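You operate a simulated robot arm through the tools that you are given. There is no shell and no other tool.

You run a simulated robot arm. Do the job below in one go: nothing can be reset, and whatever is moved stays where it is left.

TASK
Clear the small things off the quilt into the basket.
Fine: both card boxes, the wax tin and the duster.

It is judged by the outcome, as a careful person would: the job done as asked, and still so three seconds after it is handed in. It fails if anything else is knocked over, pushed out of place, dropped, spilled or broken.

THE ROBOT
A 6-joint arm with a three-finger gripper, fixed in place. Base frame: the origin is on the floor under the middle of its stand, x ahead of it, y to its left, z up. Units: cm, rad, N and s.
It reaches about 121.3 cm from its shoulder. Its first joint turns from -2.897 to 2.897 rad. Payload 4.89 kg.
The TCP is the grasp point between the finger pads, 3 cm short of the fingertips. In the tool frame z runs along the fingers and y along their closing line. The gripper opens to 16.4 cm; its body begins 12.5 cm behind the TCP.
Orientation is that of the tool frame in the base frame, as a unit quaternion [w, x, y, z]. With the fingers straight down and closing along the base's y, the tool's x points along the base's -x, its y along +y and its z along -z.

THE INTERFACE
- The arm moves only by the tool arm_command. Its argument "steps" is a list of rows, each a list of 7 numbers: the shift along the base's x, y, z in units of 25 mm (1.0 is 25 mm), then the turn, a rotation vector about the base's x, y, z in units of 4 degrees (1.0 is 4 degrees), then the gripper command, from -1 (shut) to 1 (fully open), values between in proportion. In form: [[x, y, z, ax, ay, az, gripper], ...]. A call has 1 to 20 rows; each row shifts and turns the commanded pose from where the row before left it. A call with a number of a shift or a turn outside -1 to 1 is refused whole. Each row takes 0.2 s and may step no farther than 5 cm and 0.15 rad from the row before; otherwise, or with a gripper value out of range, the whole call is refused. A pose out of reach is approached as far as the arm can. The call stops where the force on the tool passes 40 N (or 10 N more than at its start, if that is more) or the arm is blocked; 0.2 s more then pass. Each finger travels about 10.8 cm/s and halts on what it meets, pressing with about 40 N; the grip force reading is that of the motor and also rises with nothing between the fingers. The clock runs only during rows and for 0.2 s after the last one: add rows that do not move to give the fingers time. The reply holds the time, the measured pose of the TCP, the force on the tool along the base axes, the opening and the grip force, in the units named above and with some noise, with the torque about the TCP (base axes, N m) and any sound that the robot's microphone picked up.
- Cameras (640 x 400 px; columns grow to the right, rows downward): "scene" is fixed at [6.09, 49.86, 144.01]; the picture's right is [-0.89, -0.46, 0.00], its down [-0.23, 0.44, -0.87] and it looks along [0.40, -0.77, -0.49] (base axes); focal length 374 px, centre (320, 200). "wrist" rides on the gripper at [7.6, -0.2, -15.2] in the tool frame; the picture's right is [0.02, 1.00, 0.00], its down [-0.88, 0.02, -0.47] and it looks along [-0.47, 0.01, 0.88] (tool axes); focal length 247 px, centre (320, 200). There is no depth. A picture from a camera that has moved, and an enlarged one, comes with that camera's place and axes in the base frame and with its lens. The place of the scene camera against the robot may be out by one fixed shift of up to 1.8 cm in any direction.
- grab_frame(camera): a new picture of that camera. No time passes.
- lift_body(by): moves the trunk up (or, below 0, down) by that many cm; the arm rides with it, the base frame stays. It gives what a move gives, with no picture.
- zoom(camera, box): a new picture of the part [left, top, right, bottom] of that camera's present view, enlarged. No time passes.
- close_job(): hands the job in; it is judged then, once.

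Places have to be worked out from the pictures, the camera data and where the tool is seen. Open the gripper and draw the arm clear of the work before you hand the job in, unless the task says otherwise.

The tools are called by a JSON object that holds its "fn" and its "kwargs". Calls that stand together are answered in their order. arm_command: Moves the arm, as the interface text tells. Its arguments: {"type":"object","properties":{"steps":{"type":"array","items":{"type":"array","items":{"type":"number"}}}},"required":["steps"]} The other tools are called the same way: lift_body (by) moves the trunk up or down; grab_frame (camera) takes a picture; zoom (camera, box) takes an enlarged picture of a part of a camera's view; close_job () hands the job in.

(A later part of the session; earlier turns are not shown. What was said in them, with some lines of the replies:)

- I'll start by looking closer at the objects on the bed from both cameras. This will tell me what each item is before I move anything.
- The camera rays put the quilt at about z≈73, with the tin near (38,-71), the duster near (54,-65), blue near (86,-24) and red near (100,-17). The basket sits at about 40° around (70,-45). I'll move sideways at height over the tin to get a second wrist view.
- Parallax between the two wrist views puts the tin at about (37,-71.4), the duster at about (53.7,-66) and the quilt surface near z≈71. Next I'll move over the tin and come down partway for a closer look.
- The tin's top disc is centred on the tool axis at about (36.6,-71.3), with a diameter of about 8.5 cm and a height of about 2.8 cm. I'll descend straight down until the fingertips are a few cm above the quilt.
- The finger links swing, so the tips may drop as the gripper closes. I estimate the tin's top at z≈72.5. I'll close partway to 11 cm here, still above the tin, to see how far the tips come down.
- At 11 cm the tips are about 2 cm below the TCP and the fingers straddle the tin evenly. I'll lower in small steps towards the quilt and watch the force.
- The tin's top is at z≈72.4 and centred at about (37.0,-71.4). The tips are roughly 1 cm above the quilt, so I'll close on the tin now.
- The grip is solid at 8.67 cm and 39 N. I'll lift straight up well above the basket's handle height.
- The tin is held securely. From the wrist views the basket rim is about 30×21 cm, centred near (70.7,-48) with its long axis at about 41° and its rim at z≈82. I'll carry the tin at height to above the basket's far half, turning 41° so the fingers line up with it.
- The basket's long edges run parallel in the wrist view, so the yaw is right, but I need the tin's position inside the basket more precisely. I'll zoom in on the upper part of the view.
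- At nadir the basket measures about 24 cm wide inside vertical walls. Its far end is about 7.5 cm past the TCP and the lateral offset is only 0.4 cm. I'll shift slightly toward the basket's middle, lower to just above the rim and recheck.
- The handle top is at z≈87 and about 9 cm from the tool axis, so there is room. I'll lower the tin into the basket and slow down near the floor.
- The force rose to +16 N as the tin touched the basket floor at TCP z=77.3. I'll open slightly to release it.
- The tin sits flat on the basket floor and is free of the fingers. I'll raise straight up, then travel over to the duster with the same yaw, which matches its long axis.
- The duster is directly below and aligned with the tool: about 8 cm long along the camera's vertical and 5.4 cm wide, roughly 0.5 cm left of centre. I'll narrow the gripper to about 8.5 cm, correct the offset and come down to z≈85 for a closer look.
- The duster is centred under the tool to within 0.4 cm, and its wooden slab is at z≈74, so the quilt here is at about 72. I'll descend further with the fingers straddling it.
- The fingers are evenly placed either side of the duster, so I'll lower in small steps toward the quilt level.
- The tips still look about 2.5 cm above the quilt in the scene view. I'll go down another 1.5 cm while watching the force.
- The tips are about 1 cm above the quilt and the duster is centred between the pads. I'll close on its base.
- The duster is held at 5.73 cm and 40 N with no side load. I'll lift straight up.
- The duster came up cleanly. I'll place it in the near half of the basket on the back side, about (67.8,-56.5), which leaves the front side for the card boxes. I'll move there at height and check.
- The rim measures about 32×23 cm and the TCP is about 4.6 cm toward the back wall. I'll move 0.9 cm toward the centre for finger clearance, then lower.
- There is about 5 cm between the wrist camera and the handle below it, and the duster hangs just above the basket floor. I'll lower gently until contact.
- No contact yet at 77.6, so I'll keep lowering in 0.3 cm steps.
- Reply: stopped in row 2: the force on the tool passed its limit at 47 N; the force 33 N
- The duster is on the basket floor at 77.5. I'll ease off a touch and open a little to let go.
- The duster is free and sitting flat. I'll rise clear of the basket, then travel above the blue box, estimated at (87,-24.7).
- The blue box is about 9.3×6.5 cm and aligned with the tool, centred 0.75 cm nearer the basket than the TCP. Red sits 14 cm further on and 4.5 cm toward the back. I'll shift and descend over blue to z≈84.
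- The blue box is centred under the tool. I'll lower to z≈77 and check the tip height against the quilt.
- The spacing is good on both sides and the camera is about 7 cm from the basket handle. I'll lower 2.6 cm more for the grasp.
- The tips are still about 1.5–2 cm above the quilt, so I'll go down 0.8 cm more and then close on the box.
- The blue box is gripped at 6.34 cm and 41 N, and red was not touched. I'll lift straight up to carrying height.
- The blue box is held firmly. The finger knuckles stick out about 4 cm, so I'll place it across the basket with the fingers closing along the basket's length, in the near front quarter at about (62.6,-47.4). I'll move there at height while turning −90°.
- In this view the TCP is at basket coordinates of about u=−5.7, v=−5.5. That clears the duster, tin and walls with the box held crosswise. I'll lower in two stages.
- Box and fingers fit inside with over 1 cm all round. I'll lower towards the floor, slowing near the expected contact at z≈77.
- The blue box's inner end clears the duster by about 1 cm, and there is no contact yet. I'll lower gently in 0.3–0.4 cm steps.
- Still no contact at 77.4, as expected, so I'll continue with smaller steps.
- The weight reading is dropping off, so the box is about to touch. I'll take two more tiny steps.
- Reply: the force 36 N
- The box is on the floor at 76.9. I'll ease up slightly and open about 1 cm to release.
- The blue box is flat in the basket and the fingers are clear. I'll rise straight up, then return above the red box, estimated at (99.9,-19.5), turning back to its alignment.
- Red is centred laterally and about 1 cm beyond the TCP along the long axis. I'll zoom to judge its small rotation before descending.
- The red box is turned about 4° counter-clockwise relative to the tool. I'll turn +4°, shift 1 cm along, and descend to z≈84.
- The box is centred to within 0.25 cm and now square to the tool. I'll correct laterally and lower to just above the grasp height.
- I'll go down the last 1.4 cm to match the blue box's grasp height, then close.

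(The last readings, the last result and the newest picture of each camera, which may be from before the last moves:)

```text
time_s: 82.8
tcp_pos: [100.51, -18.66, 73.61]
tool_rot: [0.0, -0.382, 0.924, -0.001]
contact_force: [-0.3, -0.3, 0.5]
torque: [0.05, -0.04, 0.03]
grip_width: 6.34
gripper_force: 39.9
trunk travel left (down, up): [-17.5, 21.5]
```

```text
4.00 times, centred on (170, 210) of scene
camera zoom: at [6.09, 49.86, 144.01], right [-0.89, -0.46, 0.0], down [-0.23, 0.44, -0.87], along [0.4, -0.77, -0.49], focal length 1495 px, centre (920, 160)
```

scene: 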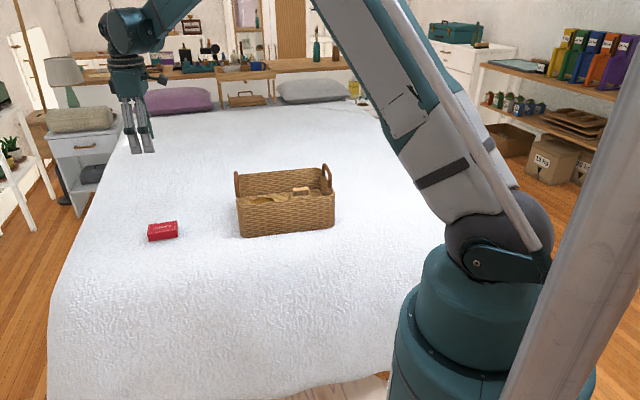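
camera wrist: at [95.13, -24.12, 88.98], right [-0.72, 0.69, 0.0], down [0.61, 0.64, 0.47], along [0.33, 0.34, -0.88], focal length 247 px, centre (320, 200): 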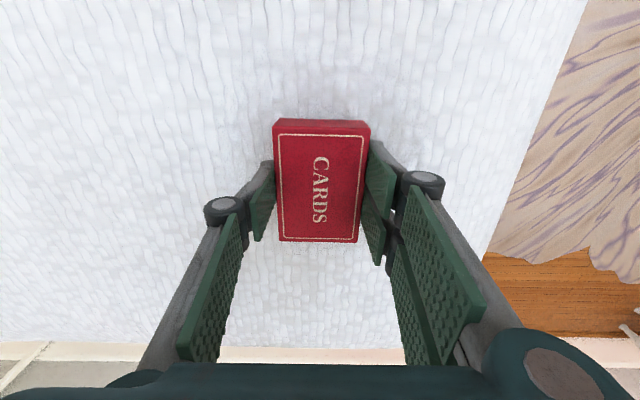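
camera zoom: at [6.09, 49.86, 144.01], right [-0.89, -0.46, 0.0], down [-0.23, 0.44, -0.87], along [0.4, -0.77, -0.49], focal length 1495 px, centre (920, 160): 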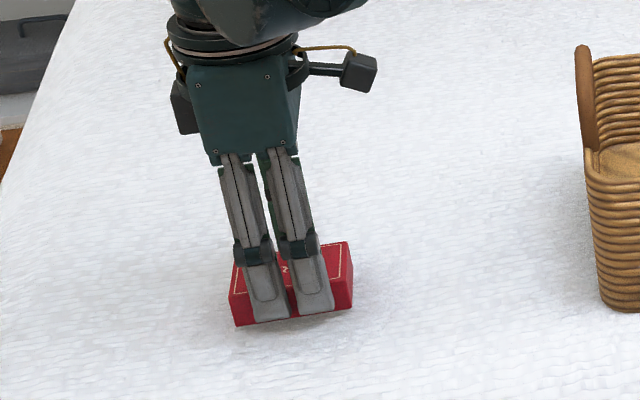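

Red is gripped at 6.34 cm and 40 N. I'll lift it clear, then carry it at height to above the blue box while turning −94° to match it.

{"fn": "arm_command", "kwargs": {"steps": [[0, 0, 0.4, 0, 0, 0, -1], [0, 0, 0.8, 0, 0, 0, -1], [0, 0, 1, 0, 0, 0, -1], [0, 0, 1, 0, 0, 0, -1], [0, 0, 1, 0, 0, 0, -1], [0, 0, 1, 0, 0, 0, -1], [0, 0, 1, 0, 0, 0, -1], [0, 0, 1, 0, 0, 0, -1], [0, 0, 1, 0, 0, 0, -1], [0, 0, 1, 0, 0, 0, -1], [0, 0, 1, 0, 0, 0, -1], [0, 0, 1, 0, 0, 0, -1], [0, 0, 1, 0, 0, 0, -1], [0, 0, 0, 0, 0, 0, -1]]}}

{"fn": "arm_command", "kwargs": {"steps": [[-0.629, -0.482, 0, 0, 0, -0.978, -1], [-0.629, -0.482, 0, 0, 0, -0.978, -1], [-0.629, -0.482, 0, 0, 0, -0.978, -1], [-0.629, -0.482, 0, 0, 0, -0.978, -1], [-0.629, -0.482, 0, 0, 0, -0.978, -1], [-0.629, -0.482, 0, 0, 0, -0.978, -1], [-0.629, -0.482, 0, 0, 0, -0.978, -1], [-0.629, -0.482, 0, 0, 0, -0.978, -1], [-0.629, -0.482, 0, 0, 0, -0.978, -1], [-0.629, -0.482, 0, 0, 0, -0.978, -1], [-0.629, -0.482, 0, 0, 0, -0.978, -1], [-0.629, -0.482, 0, 0, 0, -0.978, -1], [-0.629, -0.482, 0, 0, 0, -0.978, -1], [-0.629, -0.482, 0, 0, 0, -0.978, -1], [-0.629, -0.482, 0, 0, 0, -0.978, -1], [-0.629, -0.482, 0, 0, 0, -0.978, -1], [-0.629, -0.482, 0, 0, 0, -0.978, -1], [-0.629, -0.482, 0, 0, 0, -0.978, -1], [-0.629, -0.482, 0, 0, 0, -0.978, -1], [-0.629, -0.482, 0, 0, 0, -0.978, -1]]}}

{"fn": "arm_command", "kwargs": {"steps": [[-0.629, -0.482, 0, 0, 0, -0.978, -1], [-0.629, -0.482, 0, 0, 0, -0.978, -1], [-0.629, -0.482, 0, 0, 0, -0.978, -1], [-0.629, -0.482, 0, 0, 0, -0.978, -1], [0, 0, 0, 0, 0, 0, -1]]}}

{"fn": "grab_frame", "kwargs": {"camera": "wrist"}}

{"fn": "grab_frame", "kwargs": {"camera": "scene"}}

```text
time_s: 85.8
tcp_pos: [100.48, -18.88, 104.3]
tool_rot: [0.0, -0.381, 0.925, -0.002]
contact_force: [0.6, 0.1, -1.2]
torque: [0.0, -0.01, -0.04]
grip_width: 6.33
gripper_force: 40.6
trunk travel left (down, up): [-17.5, 21.5]
```

```text
time_s: 90.0
tcp_pos: [69.12, -42.52, 104.12]
tool_rot: [0.0, 0.287, 0.958, -0.001]
contact_force: [1.2, 1.1, -0.9]
torque: [-0.08, 0.12, 0.02]
grip_width: 6.36
gripper_force: 40.6
trunk travel left (down, up): [-17.5, 21.5]
```

```text
time_s: 91.2
tcp_pos: [62.71, -47.51, 104.11]
tool_rot: [-0.001, 0.414, 0.91, -0.001]
contact_force: [0.2, 0.5, -2.1]
torque: [0.06, 0.01, 0.01]
grip_width: 6.34
gripper_force: 40.0
trunk travel left (down, up): [-17.5, 21.5]
```

```text
taken
camera wrist: at [57.66, -41.77, 119.48], right [0.74, 0.67, 0.0], down [0.59, -0.65, 0.47], along [0.32, -0.35, -0.88], focal length 247 px, centre (320, 200)
```

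wrist: 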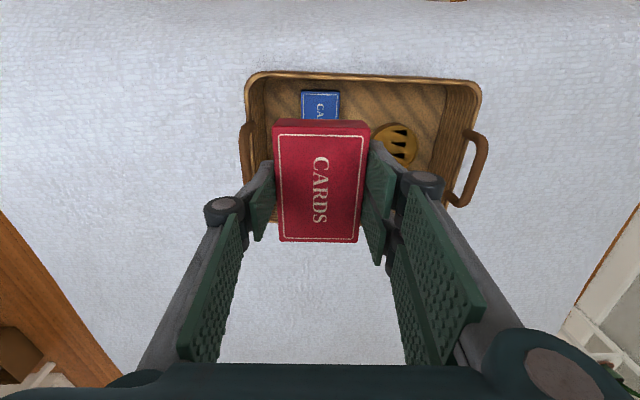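

```text
taken
```

scene: 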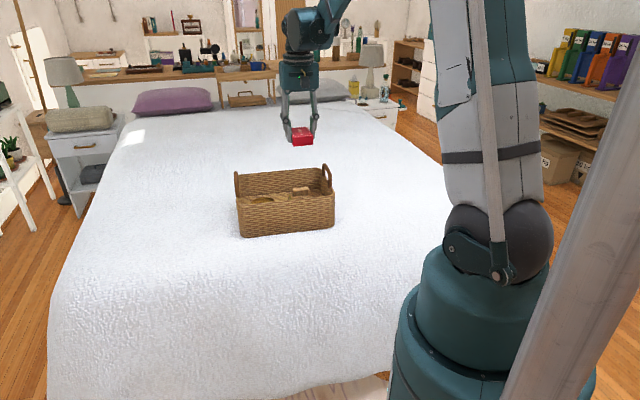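

The red box is above the blue one with the same pose I used for blue. I'll lower into the basket, stopping a couple of cm above the expected stacking height of z≈80.

{"fn": "arm_command", "kwargs": {"steps": [[0, 0, -0.6, 0, 0, 0, -1], [0, 0, -1, 0, 0, 0, -1], [0, 0, -1, 0, 0, 0, -1], [0, 0, -1, 0, 0, 0, -1], [0, 0, -1, 0, 0, 0, -1], [0, 0, -1, 0, 0, 0, -1], [0, 0, -1, 0, 0, 0, -1], [0, 0, -1, 0, 0, 0, -1], [0, 0, -0.7, 0, 0, 0, -1], [0, 0, -0.3, 0, 0, 0, -1], [0, 0, 0, 0, 0, 0, -1]]}}

{"fn": "grab_frame", "kwargs": {"camera": "wrist"}}

{"fn": "zoom", "kwargs": {"camera": "scene", "box": [210, 130, 370, 250]}}

```text
time_s: 93.5
tcp_pos: [62.67, -47.48, 82.82]
tool_rot: [0.0, 0.414, 0.91, -0.001]
contact_force: [0.0, 0.5, -1.9]
torque: [0.03, 0.02, 0.01]
grip_width: 6.31
gripper_force: 40.3
trunk travel left (down, up): [-17.5, 21.5]
```

```text
taken
camera wrist: at [57.55, -41.76, 98.03], right [0.74, 0.67, 0.0], down [0.59, -0.65, 0.47], along [0.32, -0.35, -0.88], focal length 247 px, centre (320, 200)
```

wrist: 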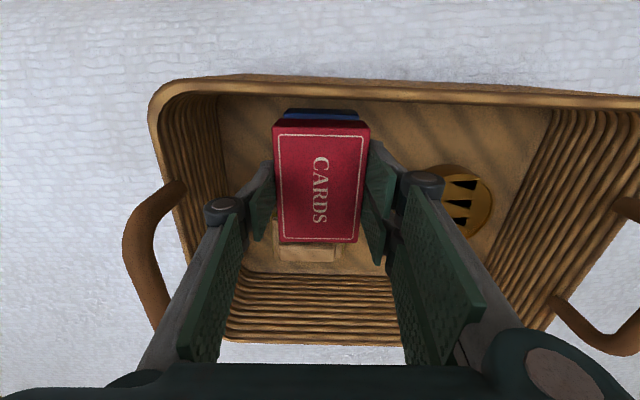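

```text
3.33 times, centred on (290, 190) of scene
camera zoom: at [6.09, 49.86, 144.01], right [-0.89, -0.46, 0.0], down [-0.23, 0.44, -0.87], along [0.4, -0.77, -0.49], focal length 1246 px, centre (420, 233)
```

zoom: 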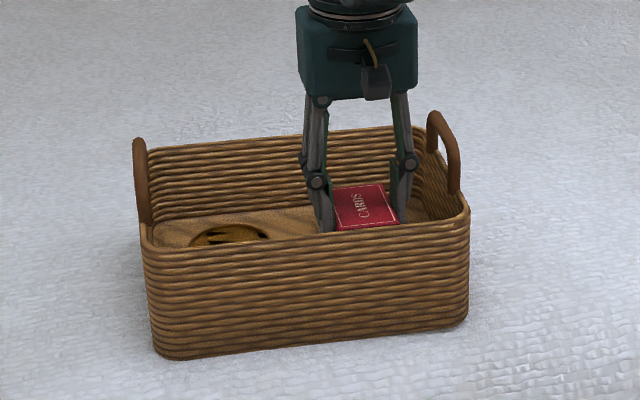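

Red is aligned directly over blue. I'll lower slowly until it rests on it.

{"fn": "arm_command", "kwargs": {"steps": [[0, 0, -0.2, 0, 0, 0, -1], [0, 0, -0.2, 0, 0, 0, -1], [0, 0, -0.2, 0, 0, 0, -1], [0, 0, -0.14, 0, 0, 0, -1], [0, 0, -0.1, 0, 0, 0, -1], [0, 0, 0, 0, 0, 0, -1]]}}

```text
time_s: 95.0
tcp_pos: [62.73, -47.45, 80.65]
tool_rot: [-0.001, 0.414, 0.91, -0.001]
contact_force: [0.0, 0.2, -1.8]
torque: [0.0, 0.04, 0.0]
grip_width: 6.34
gripper_force: 39.8
trunk travel left (down, up): [-17.5, 21.5]
```

No contact yet at 80.65. I'll continue in 0.2 cm steps.

{"fn": "arm_command", "kwargs": {"steps": [[0, 0, -0.08, 0, 0, 0, -1], [0, 0, -0.08, 0, 0, 0, -1], [0, 0, 0, 0, 0, 0, -1]]}}

{"fn": "grab_frame", "kwargs": {"camera": "wrist"}}

```text
time_s: 95.8
tcp_pos: [62.79, -47.63, 80.26]
tool_rot: [0.0, 0.414, 0.91, 0.0]
contact_force: [0.0, -0.2, -1.4]
torque: [0.0, 0.0, -0.02]
grip_width: 6.31
gripper_force: 39.7
trunk travel left (down, up): [-17.5, 21.5]
```

```text
taken
camera wrist: at [57.59, -41.79, 95.5], right [0.74, 0.67, 0.0], down [0.59, -0.65, 0.47], along [0.32, -0.35, -0.88], focal length 247 px, centre (320, 200)
```

wrist: 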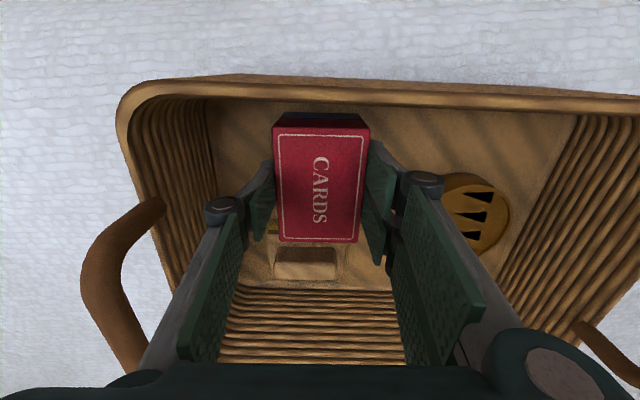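

Red is nearly down on blue and well aligned, so I'll continue with small steps.

{"fn": "arm_command", "kwargs": {"steps": [[0, 0, -0.06, 0, 0, 0, -1], [0, 0, -0.06, 0, 0, 0, -1], [0, 0, 0, 0, 0, 0, -1]]}}

```text
time_s: 96.5
tcp_pos: [62.71, -47.49, 79.97]
tool_rot: [0.0, 0.414, 0.91, 0.0]
contact_force: [9.0, 3.9, 35.2]
torque: [0.37, -0.21, 0.01]
grip_width: 6.36
gripper_force: 40.0
trunk travel left (down, up): [-17.5, 21.5]
```

Contact at 79.97, exactly one box height above blue's placement. I'll ease up a little and open about 0.7 cm per side.

{"fn": "arm_command", "kwargs": {"steps": [[0, 0, 0.06, 0, 0, 0, -1], [0, 0, 0, 0, 0, 0, -0.18], [0, 0, 0, 0, 0, 0, -0.08], [0, 0, 0, 0, 0, 0, -0.04], [0, 0, 0, 0, 0, 0, -0.04]]}}

{"fn": "grab_frame", "kwargs": {"camera": "wrist"}}

{"fn": "zoom", "kwargs": {"camera": "scene", "box": [210, 130, 370, 250]}}

```text
time_s: 97.8
tcp_pos: [62.69, -47.52, 80.18]
tool_rot: [0.0, 0.414, 0.91, -0.001]
contact_force: [-0.2, 0.7, -1.1]
torque: [-0.02, 0.01, 0.03]
grip_width: 7.87
gripper_force: 0.0
trunk travel left (down, up): [-17.5, 21.5]
```

```text
taken
camera wrist: at [57.57, -41.83, 95.32], right [0.74, 0.67, 0.0], down [0.59, -0.65, 0.47], along [0.32, -0.35, -0.88], focal length 247 px, centre (320, 200)
```

wrist: 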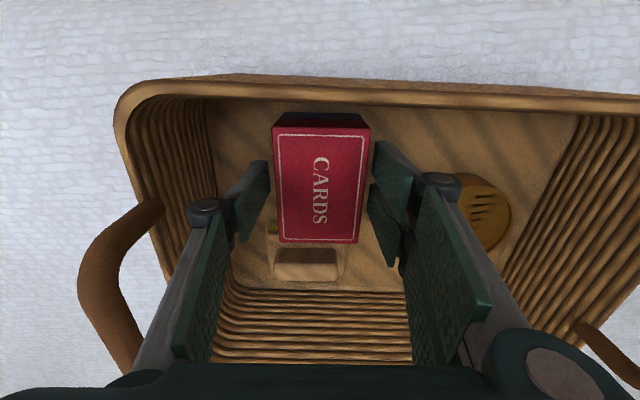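

```text
3.33 times, centred on (290, 190) of scene
camera zoom: at [6.09, 49.86, 144.01], right [-0.89, -0.46, 0.0], down [-0.23, 0.44, -0.87], along [0.4, -0.77, -0.49], focal length 1246 px, centre (420, 233)
```

zoom: 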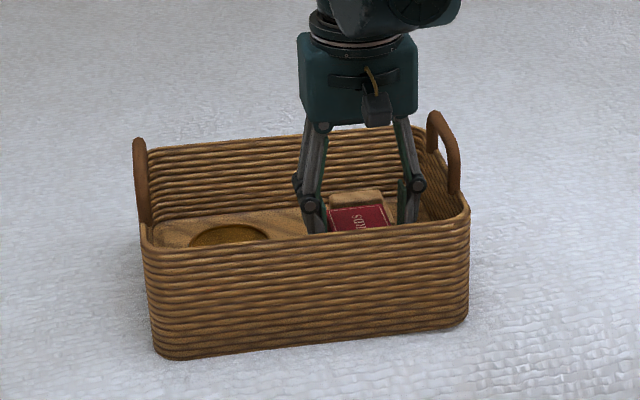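

Red rests squarely on blue and the fingers are clear on both sides. I'll rise straight up, then look down into the basket and along the quilt.

{"fn": "arm_command", "kwargs": {"steps": [[0, 0, 0.3, 0, 0, 0, -0.04], [0, 0, 0.6, 0, 0, 0, -0.04], [0, 0, 1, 0, 0, 0, -0.04], [0, 0, 1, 0, 0, 0, -0.04], [0, 0, 1, 0, 0, 0, -0.04], [0, 0, 1, 0, 0, 0, -0.04], [0, 0, 1, 0, 0, 0, -0.04], [0, 0, 1, 0, 0, 0, -0.04], [0, 0, 1, 0, 0, 0, -0.04], [0, 0, 1, 0, 0, 0, -0.04], [0, 0, 1, 0, 0, 0, 0.2], [0, 0, 1, 0, 0, 0, 0.5], [0, 0, 0.5, 0, 0, 0, 1], [0, 0, 0, 0, 0, 0, 1], [0, 0, 0, 0, 0, 0, 1]]}}

{"fn": "grab_frame", "kwargs": {"camera": "wrist"}}

{"fn": "grab_frame", "kwargs": {"camera": "scene"}}

```text
time_s: 101.0
tcp_pos: [62.89, -47.51, 108.63]
tool_rot: [-0.001, 0.414, 0.91, -0.001]
contact_force: [0.0, 0.4, -0.3]
torque: [0.02, 0.01, 0.0]
grip_width: 16.4
gripper_force: 0.0
trunk travel left (down, up): [-17.5, 21.5]
```

```text
taken
camera wrist: at [57.7, -41.77, 123.87], right [0.74, 0.67, 0.0], down [0.59, -0.65, 0.47], along [0.32, -0.35, -0.88], focal length 247 px, centre (320, 200)
```

wrist: 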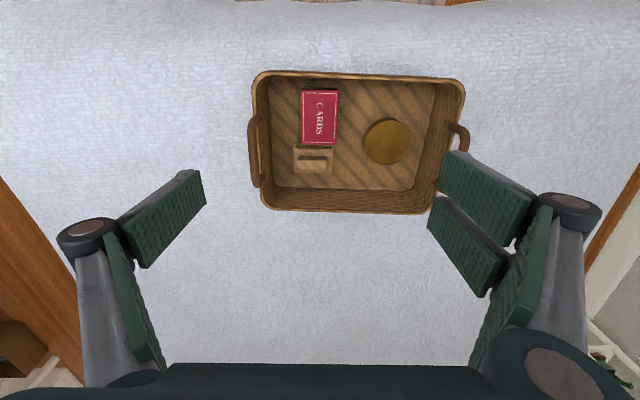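

```text
taken
```

scene: 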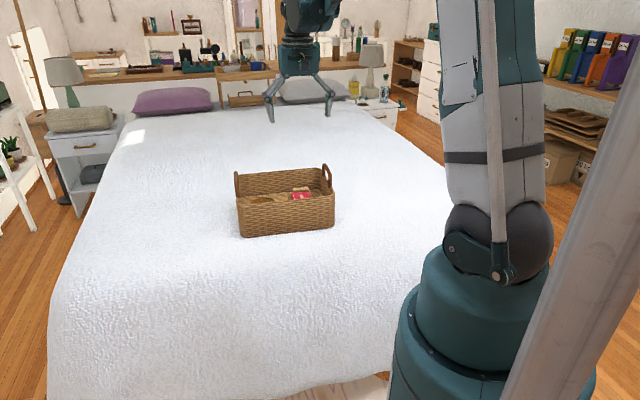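

All four items are in the basket, with red stacked on blue beside the duster and the tin at the other end. The quilt is clear and the basket hasn't moved. I'll draw the arm back to its starting area, clear of the basket.

{"fn": "arm_command", "kwargs": {"steps": [[-0.95, 0.06, 0, 0, 0, 0.9, 1], [-0.95, 0.06, 0, 0, 0, 0.9, 1], [-0.95, 0.06, 0, 0, 0, 0.9, 1], [-0.95, 0.06, 0, 0, 0, 0.9, 1], [-0.95, 0.06, 0, 0, 0, 0.9, 1], [-0.95, 0.06, 0, 0, 0, 0.9, 1], [-0.95, 0.06, 0, 0, 0, 0.9, 1], [-0.95, 0.06, 0, 0, 0, 0.9, 1], [-0.95, 0.06, 0, 0, 0, 0.9, 1], [-0.95, 0.06, 0, 0, 0, 0.9, 1], [-0.95, 0.06, 0, 0, 0, 0.9, 1], [-0.95, 0.06, 0, 0, 0, 0.9, 1], [-0.95, 0.06, 0, 0, 0, 0.9, 1], [0, 0, 0, 0, 0, 0, 1]]}}

{"fn": "zoom", "kwargs": {"camera": "scene", "box": [210, 140, 370, 250]}}

{"fn": "grab_frame", "kwargs": {"camera": "wrist"}}

{"fn": "grab_frame", "kwargs": {"camera": "scene"}}

```text
time_s: 104.0
tcp_pos: [31.92, -45.43, 108.48]
tool_rot: [0.001, 0.018, 1.0, 0.0]
contact_force: [-0.5, 0.5, 0.1]
torque: [-0.03, 0.0, 0.02]
grip_width: 16.42
gripper_force: 0.0
trunk travel left (down, up): [-17.5, 21.5]
```

```text
3.64 times, centred on (290, 195) of scene
camera zoom: at [6.09, 49.86, 144.01], right [-0.89, -0.46, 0.0], down [-0.23, 0.44, -0.87], along [0.4, -0.77, -0.49], focal length 1359 px, centre (429, 218)
```

zoom: 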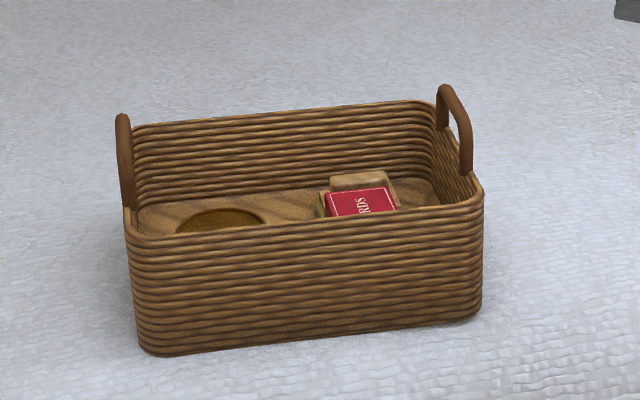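

```text
taken
camera wrist: at [24.2, -45.15, 123.85], right [0.01, 1.0, 0.0], down [0.88, -0.01, 0.47], along [0.47, -0.01, -0.88], focal length 247 px, centre (320, 200)
```

wrist: 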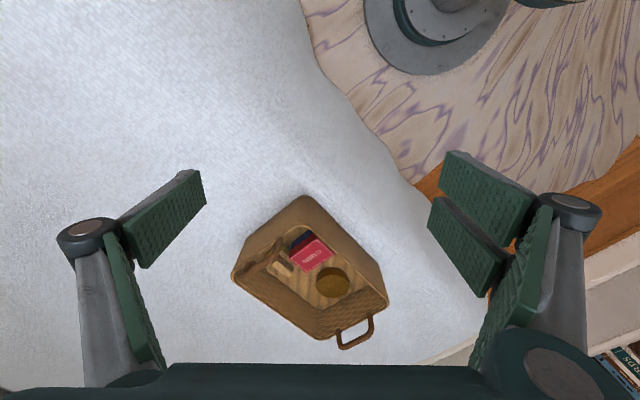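

```text
taken
```

scene: 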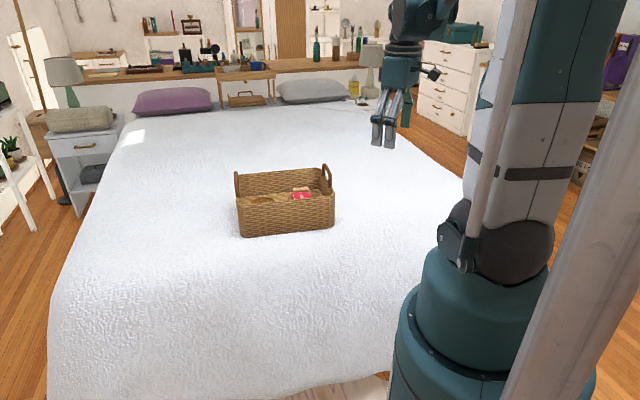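

The quilt is clear, all four items rest still in the basket, and the basket and everything else are where they were. The gripper is open and the arm is back near its start, so I'm handing the job in.

{"fn": "close_job", "kwargs": {}}

```text
The job is handed in.
```

All four items are off the quilt and in the basket: the wax tin, the duster and both card boxes. The red card box is stacked on the blue one, next to the duster, and the tin lies flat at the other end.

The last pictures show nothing else on the quilt, and the basket and everything around it look unmoved. I opened the gripper and drew the arm back near its starting position before handing in.
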